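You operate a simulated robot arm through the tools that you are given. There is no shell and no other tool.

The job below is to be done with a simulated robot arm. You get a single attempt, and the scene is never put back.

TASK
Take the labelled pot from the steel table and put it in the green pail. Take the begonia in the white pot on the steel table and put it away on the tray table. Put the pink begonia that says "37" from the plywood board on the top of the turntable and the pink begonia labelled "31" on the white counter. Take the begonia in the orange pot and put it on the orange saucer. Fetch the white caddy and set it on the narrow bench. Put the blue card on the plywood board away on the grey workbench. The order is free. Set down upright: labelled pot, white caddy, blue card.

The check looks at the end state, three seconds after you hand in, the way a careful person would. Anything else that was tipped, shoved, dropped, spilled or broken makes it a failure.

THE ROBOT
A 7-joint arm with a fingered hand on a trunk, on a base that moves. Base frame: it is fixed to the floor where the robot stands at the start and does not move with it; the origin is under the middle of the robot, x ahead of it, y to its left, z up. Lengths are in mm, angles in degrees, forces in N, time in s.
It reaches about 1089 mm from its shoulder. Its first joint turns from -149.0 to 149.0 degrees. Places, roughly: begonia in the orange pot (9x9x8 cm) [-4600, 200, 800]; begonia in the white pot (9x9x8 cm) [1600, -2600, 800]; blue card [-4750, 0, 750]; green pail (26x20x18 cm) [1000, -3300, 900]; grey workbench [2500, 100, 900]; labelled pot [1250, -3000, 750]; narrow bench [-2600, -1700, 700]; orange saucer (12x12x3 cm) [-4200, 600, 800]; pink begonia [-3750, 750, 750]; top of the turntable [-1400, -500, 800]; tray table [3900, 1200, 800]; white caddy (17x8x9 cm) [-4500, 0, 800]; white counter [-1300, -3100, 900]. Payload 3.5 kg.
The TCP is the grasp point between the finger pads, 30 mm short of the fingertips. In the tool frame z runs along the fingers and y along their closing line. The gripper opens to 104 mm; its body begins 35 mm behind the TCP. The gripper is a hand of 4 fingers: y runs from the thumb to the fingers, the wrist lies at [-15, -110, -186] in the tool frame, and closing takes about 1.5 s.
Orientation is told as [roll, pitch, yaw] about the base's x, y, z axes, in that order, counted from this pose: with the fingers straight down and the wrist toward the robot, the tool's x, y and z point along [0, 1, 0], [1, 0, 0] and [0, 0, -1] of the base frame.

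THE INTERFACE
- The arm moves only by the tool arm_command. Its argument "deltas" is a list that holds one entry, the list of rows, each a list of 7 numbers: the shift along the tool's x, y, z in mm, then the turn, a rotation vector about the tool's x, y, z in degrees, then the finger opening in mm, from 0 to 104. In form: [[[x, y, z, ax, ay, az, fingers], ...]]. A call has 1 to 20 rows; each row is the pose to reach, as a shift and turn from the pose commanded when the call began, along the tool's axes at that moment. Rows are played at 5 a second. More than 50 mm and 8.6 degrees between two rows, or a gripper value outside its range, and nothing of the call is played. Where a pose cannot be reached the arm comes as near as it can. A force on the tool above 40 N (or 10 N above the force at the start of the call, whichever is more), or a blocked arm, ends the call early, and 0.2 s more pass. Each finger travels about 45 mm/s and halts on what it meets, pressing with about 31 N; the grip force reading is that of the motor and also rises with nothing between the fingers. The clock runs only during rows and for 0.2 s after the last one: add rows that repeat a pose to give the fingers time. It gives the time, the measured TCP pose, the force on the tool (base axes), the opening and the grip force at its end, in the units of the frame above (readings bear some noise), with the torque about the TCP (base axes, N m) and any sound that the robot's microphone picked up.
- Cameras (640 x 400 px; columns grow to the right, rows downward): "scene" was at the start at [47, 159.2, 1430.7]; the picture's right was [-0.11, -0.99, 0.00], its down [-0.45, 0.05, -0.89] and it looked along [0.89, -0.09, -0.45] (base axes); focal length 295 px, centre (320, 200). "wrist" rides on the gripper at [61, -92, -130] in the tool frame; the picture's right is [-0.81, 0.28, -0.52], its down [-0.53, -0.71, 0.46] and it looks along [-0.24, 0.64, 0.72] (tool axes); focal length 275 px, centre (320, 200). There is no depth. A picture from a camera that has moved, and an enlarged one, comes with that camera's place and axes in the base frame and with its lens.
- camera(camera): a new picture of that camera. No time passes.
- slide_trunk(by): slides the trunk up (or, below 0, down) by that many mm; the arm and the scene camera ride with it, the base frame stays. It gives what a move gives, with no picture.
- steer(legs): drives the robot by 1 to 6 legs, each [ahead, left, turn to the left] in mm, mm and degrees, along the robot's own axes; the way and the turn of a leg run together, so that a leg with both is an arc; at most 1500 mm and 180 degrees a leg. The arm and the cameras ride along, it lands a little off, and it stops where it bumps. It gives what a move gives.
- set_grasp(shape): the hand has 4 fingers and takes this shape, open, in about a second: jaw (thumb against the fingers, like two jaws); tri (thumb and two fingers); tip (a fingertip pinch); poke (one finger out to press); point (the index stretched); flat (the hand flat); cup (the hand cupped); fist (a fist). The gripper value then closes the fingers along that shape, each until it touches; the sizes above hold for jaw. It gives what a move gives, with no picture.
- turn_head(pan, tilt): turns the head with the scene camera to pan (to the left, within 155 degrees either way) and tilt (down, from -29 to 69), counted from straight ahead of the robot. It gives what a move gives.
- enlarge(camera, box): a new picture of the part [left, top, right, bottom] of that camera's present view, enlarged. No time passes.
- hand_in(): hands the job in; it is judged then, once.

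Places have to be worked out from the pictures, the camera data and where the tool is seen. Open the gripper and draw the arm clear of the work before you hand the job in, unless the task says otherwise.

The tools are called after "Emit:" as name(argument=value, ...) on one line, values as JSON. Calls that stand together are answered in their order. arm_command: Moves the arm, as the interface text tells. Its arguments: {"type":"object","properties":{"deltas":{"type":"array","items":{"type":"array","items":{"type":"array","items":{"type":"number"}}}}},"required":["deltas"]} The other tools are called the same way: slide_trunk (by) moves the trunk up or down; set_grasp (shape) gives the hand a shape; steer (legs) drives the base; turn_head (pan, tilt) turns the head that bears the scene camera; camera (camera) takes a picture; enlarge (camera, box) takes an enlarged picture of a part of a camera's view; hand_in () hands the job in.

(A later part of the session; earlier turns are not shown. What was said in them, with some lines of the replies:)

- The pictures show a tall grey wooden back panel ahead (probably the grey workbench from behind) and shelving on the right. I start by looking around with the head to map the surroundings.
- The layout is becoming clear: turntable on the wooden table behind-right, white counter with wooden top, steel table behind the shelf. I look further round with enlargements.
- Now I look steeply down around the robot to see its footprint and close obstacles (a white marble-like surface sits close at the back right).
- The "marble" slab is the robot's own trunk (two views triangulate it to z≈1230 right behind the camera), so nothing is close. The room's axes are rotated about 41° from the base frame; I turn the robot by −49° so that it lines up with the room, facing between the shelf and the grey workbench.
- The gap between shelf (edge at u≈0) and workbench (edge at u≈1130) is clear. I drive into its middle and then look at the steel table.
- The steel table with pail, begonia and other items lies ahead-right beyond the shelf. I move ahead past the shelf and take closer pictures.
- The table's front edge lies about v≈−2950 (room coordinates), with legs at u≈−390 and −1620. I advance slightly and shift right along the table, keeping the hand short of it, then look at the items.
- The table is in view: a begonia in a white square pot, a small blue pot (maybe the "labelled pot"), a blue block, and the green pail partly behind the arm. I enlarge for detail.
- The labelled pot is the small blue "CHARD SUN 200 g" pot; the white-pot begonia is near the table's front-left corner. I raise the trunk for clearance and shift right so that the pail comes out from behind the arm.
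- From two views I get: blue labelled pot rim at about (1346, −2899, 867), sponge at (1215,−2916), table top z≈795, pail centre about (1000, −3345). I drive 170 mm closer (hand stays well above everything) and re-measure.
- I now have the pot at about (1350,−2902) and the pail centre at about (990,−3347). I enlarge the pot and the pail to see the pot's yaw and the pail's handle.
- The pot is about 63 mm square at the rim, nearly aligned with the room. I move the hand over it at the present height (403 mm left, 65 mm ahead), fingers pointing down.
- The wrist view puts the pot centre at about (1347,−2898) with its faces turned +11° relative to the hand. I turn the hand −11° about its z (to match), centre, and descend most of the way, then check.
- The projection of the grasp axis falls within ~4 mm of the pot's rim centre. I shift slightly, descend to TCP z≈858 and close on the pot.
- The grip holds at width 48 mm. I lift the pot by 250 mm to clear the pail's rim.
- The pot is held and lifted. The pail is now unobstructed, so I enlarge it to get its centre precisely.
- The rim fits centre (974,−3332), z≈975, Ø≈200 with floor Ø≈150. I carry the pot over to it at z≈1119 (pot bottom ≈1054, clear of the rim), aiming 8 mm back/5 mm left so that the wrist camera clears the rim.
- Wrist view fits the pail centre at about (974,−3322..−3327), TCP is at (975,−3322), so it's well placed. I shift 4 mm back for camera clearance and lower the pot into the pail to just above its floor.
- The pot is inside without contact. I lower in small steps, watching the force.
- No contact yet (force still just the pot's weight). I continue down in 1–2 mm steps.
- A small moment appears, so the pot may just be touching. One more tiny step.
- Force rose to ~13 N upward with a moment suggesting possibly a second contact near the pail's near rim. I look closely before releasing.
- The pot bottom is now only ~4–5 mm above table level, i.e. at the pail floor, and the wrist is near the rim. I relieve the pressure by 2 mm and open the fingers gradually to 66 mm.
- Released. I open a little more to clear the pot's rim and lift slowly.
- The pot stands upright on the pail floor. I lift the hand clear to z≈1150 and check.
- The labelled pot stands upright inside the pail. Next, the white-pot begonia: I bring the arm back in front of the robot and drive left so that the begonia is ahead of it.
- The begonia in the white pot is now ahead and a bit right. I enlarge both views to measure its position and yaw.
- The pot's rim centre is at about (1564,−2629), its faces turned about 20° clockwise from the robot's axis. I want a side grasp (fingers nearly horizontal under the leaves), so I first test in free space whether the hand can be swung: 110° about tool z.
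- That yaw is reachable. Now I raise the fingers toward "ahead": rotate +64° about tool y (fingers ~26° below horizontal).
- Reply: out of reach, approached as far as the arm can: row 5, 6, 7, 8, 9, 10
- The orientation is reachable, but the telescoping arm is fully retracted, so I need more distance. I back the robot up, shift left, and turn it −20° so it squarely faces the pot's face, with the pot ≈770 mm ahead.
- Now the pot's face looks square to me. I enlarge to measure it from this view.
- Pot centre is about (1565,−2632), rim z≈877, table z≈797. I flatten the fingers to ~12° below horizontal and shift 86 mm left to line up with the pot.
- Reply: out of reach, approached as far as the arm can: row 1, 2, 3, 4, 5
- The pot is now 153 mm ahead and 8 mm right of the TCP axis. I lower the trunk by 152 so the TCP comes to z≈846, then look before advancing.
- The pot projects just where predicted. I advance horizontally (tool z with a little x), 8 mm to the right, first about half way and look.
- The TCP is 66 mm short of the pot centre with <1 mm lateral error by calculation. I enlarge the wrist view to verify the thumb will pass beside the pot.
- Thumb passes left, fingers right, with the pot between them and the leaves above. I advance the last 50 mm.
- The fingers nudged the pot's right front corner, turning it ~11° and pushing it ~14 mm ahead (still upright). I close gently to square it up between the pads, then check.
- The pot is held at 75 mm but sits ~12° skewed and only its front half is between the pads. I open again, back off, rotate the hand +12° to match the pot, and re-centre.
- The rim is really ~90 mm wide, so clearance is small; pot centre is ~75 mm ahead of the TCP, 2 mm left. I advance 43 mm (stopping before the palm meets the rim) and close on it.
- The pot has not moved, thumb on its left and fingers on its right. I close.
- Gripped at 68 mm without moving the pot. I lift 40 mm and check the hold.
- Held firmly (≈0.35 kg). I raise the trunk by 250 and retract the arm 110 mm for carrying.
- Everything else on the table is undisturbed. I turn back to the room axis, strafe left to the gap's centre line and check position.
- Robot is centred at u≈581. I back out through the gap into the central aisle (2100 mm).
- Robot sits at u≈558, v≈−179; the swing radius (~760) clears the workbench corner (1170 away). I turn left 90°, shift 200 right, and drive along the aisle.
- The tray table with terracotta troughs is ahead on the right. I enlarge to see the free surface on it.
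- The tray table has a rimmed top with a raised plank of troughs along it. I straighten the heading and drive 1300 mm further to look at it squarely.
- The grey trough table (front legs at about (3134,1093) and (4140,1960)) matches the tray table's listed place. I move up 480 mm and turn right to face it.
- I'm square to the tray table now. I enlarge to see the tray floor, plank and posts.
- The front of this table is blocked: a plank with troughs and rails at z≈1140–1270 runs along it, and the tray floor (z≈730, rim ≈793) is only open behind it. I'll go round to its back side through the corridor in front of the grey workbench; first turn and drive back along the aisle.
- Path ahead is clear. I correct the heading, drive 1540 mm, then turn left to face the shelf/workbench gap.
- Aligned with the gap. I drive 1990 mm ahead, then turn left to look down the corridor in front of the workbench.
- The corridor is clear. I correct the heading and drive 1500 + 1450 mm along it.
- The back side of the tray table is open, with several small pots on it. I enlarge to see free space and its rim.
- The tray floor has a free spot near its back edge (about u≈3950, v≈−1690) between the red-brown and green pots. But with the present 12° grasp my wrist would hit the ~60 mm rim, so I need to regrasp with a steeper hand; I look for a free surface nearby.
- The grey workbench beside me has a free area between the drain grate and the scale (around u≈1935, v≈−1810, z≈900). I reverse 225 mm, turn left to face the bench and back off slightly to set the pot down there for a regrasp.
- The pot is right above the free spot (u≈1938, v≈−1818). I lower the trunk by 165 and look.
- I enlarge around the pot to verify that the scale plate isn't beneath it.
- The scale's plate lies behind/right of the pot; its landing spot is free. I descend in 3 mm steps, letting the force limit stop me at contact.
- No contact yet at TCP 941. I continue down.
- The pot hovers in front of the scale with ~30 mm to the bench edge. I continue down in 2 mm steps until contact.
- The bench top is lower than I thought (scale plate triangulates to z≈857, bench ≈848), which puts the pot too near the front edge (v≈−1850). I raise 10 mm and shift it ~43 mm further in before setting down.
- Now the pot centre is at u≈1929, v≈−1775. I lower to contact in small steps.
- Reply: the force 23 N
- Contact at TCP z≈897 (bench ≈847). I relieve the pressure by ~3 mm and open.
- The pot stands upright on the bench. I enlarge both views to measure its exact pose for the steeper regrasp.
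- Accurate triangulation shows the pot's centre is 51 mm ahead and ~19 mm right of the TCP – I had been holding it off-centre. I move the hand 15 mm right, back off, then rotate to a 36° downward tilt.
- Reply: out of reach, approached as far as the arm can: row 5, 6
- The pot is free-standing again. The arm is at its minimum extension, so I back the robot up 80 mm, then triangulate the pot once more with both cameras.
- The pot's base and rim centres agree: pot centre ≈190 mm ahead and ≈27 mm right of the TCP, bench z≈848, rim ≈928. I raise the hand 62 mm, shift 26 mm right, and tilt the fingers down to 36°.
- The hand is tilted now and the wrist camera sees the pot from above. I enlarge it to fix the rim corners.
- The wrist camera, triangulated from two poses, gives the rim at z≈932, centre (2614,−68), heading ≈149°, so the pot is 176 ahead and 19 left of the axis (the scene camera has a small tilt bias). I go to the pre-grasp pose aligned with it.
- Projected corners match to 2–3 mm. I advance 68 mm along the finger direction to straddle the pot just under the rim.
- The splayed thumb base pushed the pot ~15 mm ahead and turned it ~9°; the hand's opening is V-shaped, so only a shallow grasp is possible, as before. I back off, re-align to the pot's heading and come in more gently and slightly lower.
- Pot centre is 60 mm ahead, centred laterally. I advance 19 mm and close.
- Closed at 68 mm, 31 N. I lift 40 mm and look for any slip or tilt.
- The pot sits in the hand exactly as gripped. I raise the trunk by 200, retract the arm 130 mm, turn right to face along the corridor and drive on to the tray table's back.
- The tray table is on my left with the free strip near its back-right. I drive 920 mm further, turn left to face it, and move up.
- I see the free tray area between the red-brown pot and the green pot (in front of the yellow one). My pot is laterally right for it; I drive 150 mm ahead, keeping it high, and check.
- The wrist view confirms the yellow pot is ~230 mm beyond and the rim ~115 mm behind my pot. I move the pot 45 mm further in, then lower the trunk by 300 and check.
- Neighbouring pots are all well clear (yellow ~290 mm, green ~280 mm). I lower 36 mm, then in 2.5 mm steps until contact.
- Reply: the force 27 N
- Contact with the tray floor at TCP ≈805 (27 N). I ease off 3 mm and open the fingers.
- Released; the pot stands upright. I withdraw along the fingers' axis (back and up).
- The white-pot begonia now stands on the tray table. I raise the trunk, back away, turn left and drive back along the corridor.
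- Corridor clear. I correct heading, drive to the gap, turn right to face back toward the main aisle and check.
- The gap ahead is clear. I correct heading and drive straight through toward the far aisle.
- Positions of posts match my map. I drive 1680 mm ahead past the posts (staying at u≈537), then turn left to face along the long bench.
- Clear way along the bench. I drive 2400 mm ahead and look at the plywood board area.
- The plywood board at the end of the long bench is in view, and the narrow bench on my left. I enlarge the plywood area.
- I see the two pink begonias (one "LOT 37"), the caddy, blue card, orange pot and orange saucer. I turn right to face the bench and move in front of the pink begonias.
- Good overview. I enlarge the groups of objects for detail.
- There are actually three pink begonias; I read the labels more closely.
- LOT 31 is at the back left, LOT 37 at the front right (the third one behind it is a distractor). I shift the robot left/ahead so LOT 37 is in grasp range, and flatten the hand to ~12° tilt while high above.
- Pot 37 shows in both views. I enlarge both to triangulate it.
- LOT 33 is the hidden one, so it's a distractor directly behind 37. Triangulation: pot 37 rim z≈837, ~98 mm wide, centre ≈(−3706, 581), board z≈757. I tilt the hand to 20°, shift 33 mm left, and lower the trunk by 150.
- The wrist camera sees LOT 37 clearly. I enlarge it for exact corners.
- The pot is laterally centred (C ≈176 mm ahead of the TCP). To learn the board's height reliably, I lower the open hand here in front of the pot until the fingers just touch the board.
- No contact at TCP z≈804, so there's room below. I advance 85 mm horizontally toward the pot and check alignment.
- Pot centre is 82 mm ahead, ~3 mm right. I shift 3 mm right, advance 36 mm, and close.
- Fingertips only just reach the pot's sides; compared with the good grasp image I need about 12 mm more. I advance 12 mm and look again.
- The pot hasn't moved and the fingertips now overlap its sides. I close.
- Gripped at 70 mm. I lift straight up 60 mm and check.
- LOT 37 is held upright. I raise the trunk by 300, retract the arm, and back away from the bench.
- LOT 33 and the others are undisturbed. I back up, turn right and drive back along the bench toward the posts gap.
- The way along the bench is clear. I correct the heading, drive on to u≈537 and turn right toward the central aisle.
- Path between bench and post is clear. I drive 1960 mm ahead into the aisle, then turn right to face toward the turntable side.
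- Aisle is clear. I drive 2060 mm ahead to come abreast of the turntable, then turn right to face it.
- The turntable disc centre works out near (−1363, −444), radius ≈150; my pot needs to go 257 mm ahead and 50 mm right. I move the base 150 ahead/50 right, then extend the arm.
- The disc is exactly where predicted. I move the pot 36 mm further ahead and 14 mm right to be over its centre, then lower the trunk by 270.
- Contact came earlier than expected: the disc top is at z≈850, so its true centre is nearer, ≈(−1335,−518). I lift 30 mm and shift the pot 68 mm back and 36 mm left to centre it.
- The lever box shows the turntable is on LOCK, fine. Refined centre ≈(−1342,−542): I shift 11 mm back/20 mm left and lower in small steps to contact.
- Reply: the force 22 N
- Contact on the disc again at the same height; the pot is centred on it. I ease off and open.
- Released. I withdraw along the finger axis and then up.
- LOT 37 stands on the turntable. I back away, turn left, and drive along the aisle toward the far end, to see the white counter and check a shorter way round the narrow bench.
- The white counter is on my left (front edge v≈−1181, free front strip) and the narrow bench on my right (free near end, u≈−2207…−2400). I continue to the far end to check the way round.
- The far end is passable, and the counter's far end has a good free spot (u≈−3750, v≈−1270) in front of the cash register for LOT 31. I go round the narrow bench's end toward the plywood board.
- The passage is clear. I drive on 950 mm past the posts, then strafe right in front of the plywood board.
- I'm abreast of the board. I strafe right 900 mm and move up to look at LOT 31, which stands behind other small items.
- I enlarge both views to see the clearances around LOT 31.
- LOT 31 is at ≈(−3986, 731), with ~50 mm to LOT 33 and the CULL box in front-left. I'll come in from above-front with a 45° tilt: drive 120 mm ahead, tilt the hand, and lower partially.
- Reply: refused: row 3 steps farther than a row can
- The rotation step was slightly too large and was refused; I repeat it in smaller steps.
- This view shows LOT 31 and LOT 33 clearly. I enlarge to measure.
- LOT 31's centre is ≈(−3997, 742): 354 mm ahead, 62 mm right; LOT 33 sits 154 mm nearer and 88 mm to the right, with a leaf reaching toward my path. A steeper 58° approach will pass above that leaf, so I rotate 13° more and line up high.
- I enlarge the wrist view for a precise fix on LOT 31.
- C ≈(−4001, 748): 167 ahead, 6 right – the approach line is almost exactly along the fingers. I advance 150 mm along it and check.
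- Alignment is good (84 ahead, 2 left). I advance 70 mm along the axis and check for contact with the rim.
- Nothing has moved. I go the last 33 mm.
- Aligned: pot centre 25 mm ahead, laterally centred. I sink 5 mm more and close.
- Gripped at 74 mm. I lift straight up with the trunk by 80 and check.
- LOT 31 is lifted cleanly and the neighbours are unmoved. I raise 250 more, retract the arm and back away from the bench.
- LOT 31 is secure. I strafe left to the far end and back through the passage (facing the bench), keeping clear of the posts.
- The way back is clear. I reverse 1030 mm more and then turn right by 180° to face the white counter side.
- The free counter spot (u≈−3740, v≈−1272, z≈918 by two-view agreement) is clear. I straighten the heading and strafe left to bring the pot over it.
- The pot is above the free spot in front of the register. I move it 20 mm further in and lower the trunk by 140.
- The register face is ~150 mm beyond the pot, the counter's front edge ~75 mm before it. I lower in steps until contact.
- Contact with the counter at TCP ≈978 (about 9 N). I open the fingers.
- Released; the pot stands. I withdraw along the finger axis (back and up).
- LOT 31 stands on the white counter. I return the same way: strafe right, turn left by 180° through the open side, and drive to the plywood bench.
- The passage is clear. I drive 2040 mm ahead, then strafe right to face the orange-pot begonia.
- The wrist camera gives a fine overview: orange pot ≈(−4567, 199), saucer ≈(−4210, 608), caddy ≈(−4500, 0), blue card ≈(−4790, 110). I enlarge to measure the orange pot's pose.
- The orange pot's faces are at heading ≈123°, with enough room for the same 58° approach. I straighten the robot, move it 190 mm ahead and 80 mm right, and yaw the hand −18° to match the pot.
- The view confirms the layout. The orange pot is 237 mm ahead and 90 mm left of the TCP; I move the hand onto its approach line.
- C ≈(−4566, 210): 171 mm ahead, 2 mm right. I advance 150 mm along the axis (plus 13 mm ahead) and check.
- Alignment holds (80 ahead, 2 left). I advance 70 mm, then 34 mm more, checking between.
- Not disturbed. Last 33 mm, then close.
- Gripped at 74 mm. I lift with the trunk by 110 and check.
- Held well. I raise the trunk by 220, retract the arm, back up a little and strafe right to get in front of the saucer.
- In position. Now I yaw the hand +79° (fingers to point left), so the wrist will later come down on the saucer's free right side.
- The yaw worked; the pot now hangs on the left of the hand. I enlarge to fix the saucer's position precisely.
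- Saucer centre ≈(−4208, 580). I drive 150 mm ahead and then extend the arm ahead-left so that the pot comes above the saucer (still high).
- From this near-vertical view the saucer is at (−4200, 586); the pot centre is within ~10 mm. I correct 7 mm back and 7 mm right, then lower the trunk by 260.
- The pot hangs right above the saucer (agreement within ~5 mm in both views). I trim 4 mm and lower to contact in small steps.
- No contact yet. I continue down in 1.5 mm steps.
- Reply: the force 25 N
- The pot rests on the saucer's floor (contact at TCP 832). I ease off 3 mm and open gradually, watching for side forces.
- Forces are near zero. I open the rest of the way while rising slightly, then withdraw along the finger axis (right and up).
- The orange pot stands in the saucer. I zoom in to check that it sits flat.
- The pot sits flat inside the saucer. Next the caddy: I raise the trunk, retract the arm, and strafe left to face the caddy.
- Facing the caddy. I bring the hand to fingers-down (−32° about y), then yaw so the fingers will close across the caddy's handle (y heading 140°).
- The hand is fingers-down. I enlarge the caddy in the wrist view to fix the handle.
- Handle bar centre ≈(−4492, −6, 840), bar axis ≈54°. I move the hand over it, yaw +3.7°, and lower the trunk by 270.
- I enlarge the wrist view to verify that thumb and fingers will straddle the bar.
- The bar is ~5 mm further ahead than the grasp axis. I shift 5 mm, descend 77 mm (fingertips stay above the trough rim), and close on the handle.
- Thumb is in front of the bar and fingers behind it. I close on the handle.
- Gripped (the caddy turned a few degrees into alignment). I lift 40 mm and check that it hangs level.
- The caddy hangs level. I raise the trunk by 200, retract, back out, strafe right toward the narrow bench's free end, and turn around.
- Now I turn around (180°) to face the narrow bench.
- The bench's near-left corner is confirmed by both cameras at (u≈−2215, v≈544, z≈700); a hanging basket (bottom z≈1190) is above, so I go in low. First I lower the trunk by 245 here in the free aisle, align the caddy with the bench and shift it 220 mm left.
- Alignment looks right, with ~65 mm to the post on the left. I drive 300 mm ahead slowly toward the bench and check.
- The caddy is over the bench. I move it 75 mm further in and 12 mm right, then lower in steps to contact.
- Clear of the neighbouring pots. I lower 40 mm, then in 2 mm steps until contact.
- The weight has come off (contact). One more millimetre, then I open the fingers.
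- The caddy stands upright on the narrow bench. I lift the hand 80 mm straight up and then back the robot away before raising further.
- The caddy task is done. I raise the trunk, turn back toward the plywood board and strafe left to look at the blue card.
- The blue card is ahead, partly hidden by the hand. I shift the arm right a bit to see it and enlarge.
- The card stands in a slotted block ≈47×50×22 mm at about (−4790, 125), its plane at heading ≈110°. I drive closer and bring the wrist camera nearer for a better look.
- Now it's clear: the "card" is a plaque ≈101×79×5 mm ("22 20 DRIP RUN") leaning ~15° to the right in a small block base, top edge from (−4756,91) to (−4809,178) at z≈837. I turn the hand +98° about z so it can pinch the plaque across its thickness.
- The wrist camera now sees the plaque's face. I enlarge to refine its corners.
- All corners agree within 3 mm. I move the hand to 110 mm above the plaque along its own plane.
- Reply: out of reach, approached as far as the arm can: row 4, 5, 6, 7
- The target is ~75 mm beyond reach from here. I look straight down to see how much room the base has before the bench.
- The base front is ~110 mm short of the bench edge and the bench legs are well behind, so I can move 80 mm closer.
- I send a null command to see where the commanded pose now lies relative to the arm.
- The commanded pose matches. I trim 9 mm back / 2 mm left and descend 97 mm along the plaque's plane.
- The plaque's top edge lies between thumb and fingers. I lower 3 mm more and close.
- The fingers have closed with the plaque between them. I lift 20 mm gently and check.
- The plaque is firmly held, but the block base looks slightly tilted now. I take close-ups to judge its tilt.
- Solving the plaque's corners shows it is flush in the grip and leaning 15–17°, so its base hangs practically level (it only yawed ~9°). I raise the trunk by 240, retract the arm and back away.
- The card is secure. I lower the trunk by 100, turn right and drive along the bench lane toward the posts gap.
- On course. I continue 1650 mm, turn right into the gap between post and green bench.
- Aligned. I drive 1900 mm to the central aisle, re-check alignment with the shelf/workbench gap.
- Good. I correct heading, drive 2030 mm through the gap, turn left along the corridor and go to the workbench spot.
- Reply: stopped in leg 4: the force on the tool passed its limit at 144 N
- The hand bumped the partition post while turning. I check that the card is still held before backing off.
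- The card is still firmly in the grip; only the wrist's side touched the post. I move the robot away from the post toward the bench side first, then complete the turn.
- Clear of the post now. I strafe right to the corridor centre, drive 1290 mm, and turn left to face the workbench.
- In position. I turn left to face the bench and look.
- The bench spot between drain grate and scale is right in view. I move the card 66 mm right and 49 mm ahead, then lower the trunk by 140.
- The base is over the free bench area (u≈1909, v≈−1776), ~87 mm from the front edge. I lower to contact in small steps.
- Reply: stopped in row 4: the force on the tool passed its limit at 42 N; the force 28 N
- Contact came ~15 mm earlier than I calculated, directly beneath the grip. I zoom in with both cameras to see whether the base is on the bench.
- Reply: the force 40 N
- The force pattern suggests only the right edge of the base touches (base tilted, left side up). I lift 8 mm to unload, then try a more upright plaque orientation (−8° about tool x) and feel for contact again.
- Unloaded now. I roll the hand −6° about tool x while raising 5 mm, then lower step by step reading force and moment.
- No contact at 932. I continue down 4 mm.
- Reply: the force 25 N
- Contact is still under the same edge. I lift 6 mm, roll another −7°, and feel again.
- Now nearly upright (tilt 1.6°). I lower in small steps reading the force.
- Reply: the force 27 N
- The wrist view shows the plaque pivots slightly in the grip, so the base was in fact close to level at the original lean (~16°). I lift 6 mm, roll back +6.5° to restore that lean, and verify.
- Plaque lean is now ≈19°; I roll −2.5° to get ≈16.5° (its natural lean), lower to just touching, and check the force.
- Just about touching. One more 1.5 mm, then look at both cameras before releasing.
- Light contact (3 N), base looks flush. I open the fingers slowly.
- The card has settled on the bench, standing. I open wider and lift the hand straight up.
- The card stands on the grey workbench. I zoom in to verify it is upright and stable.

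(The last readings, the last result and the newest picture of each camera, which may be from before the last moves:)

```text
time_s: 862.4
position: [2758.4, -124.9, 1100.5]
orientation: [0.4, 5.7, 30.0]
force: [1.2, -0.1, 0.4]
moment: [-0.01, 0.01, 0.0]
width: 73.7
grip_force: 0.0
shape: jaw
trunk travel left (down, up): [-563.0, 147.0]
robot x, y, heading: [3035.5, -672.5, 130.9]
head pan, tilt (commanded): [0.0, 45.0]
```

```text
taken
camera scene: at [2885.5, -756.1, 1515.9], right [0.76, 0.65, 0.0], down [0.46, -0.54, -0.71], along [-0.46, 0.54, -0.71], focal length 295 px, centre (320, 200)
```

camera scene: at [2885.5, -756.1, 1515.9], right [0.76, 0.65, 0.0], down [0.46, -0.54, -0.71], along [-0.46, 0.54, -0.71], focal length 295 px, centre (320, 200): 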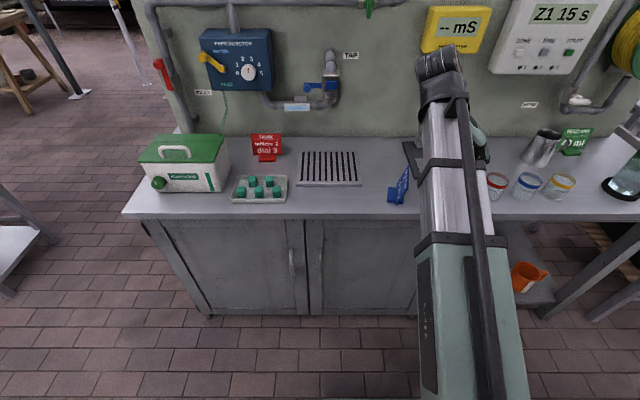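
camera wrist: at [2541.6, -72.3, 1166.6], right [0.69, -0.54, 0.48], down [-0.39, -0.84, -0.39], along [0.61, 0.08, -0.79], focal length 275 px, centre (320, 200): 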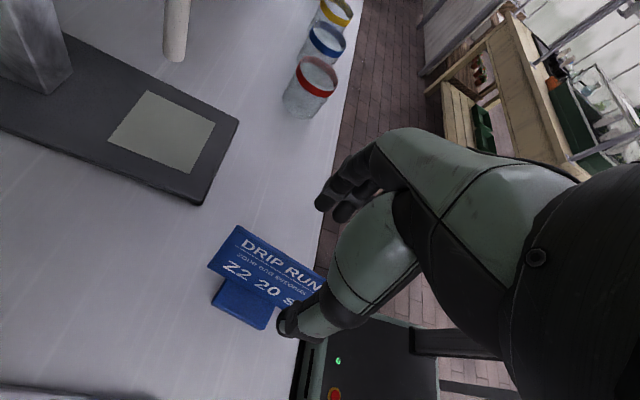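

The arm is moved aside; I zoom the scene camera on the card.

Emit:
enlarge(camera="scene", box=[360, 150, 430, 220])

```text
5.71 times, centred on (395, 185) of scene
camera zoom: at [2885.5, -756.1, 1515.9], right [0.76, 0.65, 0.0], down [0.46, -0.54, -0.71], along [-0.46, 0.54, -0.71], focal length 1684 px, centre (-109, 286)
```

zoom: 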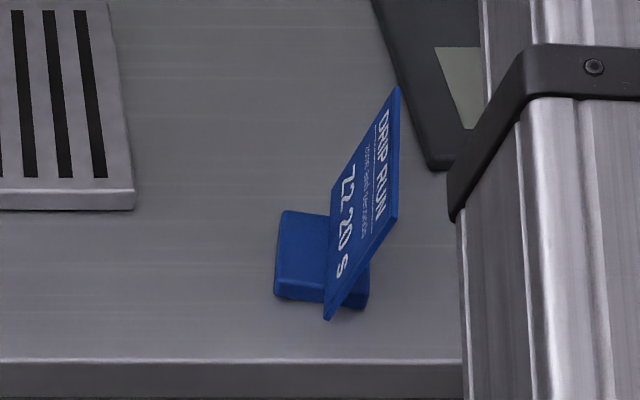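

The card stands upright and flat on the grey workbench. All seven tasks are done; I open the hand fully and raise it clear of the work.

Emit:
arm_command(deltas=[[[0, 0, 0, 0, 0, 0, 90], [0, 0, 0, 0, 0, 0, 104], [0, 0, 0, 0, 0, 0, 104]]])

Emit:
slide_trunk(by=100)

Emit:
steer(legs=[[-80, 0, 0]])

Emit:
turn_head(pan=-60, tilt=25)

Emit:
camera(camera="scene")

Emit:
turn_head(pan=120, tilt=20)

Emit:
camera(camera="scene")

```text
time_s: 863.2
position: [2757.9, -124.5, 1100.6]
orientation: [0.4, 5.7, 29.9]
force: [-0.2, -0.2, 0.6]
moment: [0.01, 0.02, 0.0]
width: 103.7
grip_force: 0.0
shape: jaw
trunk travel left (down, up): [-563.0, 147.0]
robot x, y, heading: [3038.1, -673.1, 130.9]
head pan, tilt (commanded): [0.0, 45.0]
```

```text
time_s: 864.5
position: [2756.9, -124.4, 1201.1]
orientation: [0.4, 5.6, 30.0]
force: [-0.7, -0.5, 0.0]
moment: [-0.02, -0.01, 0.01]
width: 103.4
grip_force: 0.1
shape: jaw
trunk travel left (down, up): [-663.0, 47.0]
robot x, y, heading: [3037.5, -672.1, 130.9]
head pan, tilt (commanded): [0.0, 45.0]
```

```text
time_s: 865.6
position: [2811.6, -188.6, 1201.4]
orientation: [0.5, 5.7, 30.0]
force: [0.0, -0.3, -0.4]
moment: [0.05, 0.03, -0.01]
width: 103.4
grip_force: 0.1
shape: jaw
trunk travel left (down, up): [-663.0, 47.0]
robot x, y, heading: [3090.5, -735.4, 130.6]
head pan, tilt (commanded): [0.0, 45.0]
```

```text
time_s: 866.9
position: [2810.9, -186.7, 1200.1]
orientation: [0.5, 5.7, 30.1]
force: [0.2, 0.2, 0.5]
moment: [0.02, -0.02, 0.01]
width: 103.7
grip_force: 0.0
shape: jaw
trunk travel left (down, up): [-663.0, 47.0]
robot x, y, heading: [3090.7, -737.8, 130.6]
head pan, tilt (commanded): [-60.0, 25.0]
```

```text
taken
camera scene: at [3022.4, -793.0, 1646.5], right [0.94, -0.33, 0.0], down [-0.14, -0.4, -0.91], along [0.3, 0.86, -0.42], focal length 295 px, centre (320, 200)
```

scene: 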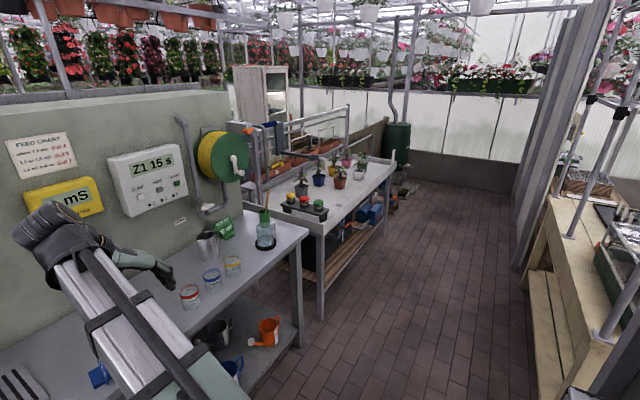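

```text
time_s: 869.6
position: [2810.5, -186.1, 1200.1]
orientation: [0.5, 5.7, 30.1]
force: [0.1, 0.0, -0.2]
moment: [0.0, 0.01, 0.0]
width: 103.6
grip_force: 0.1
shape: jaw
trunk travel left (down, up): [-663.0, 47.0]
robot x, y, heading: [3094.5, -732.3, 130.7]
head pan, tilt (commanded): [120.0, 20.0]
```

```text
taken
camera scene: at [2961.3, -968.0, 1654.6], right [-0.94, 0.33, 0.0], down [0.11, 0.32, -0.94], along [-0.31, -0.89, -0.34], focal length 295 px, centre (320, 200)
```

scene: 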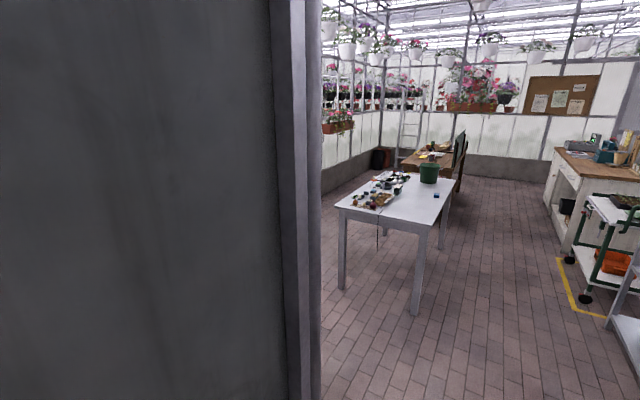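

Everything seems in order; a last zoom on the tray table and the steel table, then I hand in.

Emit:
enlarge(camera="scene", box=[330, 140, 470, 240])

Emit:
turn_head(pan=-60, tilt=25)

Emit:
enlarge(camera="scene", box=[270, 130, 410, 230])

Emit:
enlarge(camera="scene", box=[0, 300, 160, 400])

```text
4.00 times, centred on (400, 190) of scene
camera zoom: at [2961.3, -968.0, 1654.6], right [-0.94, 0.33, 0.0], down [0.11, 0.32, -0.94], along [-0.31, -0.89, -0.34], focal length 1179 px, centre (0, 240)
```

zoom: 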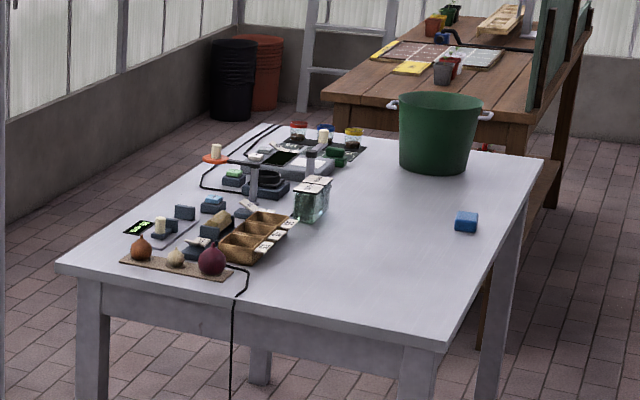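

```text
time_s: 872.3
position: [2810.0, -186.0, 1200.6]
orientation: [0.5, 5.8, 30.2]
force: [-0.7, -0.6, 0.1]
moment: [-0.01, 0.0, -0.02]
width: 103.4
grip_force: 0.0
shape: jaw
trunk travel left (down, up): [-663.0, 47.0]
robot x, y, heading: [3086.7, -734.4, 130.8]
head pan, tilt (commanded): [-60.0, 25.0]
```

```text
4.00 times, centred on (340, 180) of scene
camera zoom: at [3022.4, -793.1, 1646.5], right [0.94, -0.33, 0.0], down [-0.14, -0.4, -0.91], along [0.3, 0.86, -0.42], focal length 1179 px, centre (240, 280)
```

zoom: 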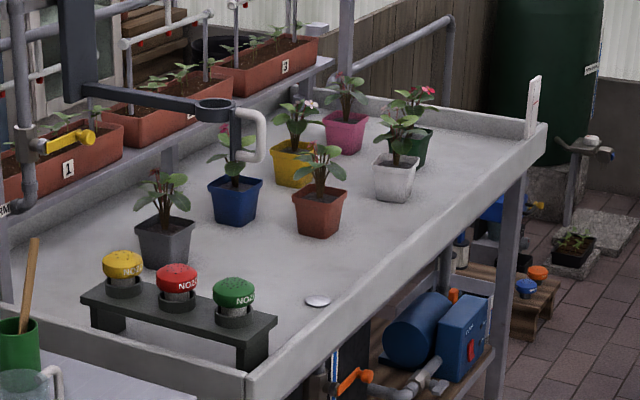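

```text
4.00 times, centred on (80, 350) of scene
camera zoom: at [3022.4, -793.1, 1646.5], right [0.94, -0.33, 0.0], down [-0.14, -0.4, -0.91], along [0.3, 0.86, -0.42], focal length 1179 px, centre (1280, -400)
```

zoom: 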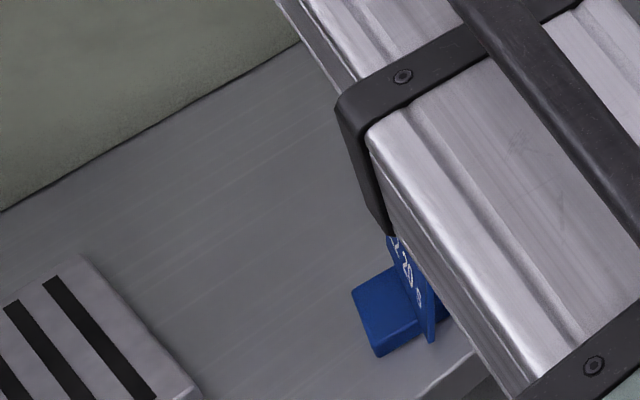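

The white pot stands on the tray table, the pail and steel table are in order, and the card stands on the workbench. The gripper is open and clear of everything, so I hand in.

Emit:
hand_in()

```text
The job is handed in.
```

I've done all seven moves and handed in the job; I haven't seen the result of the check. The camera showed each item standing upright just after I released it.

| Item | Where it is now |
|---|---|
| Labelled pot ("CHARD SUN 200 g") | upright inside the green pail |
| Begonia in the white pot | on the tray table, in the open part behind the troughs |
| Pink begonia "37" | on the top of the turntable |
| Pink begonia "31" | on the white counter, in front of the cash register |
| Begonia in the orange pot | in the orange saucer |
| White caddy | upright on the free end of the narrow bench |
| Blue card | upright on the grey workbench, between the drain grate and the scale |

Four things that happened on the way:

- **Post bump:** while I was carrying the blue card, the hand hit a partition post hard. The card stayed in the grip, and I saw no damage to the post.
- **Workbench stop:** I set the white pot down on the grey workbench for a moment to get a better grip before taking it to the tray table.
- **Card release:** the card dropped a little when I let go of it, and settled upright.
- **Third pink begonia:** a third one, labelled "33", is still in its place on the plywood board.

Before handing in I looked at the tray table, the steel table and the card again. I did not go back to the other four places.
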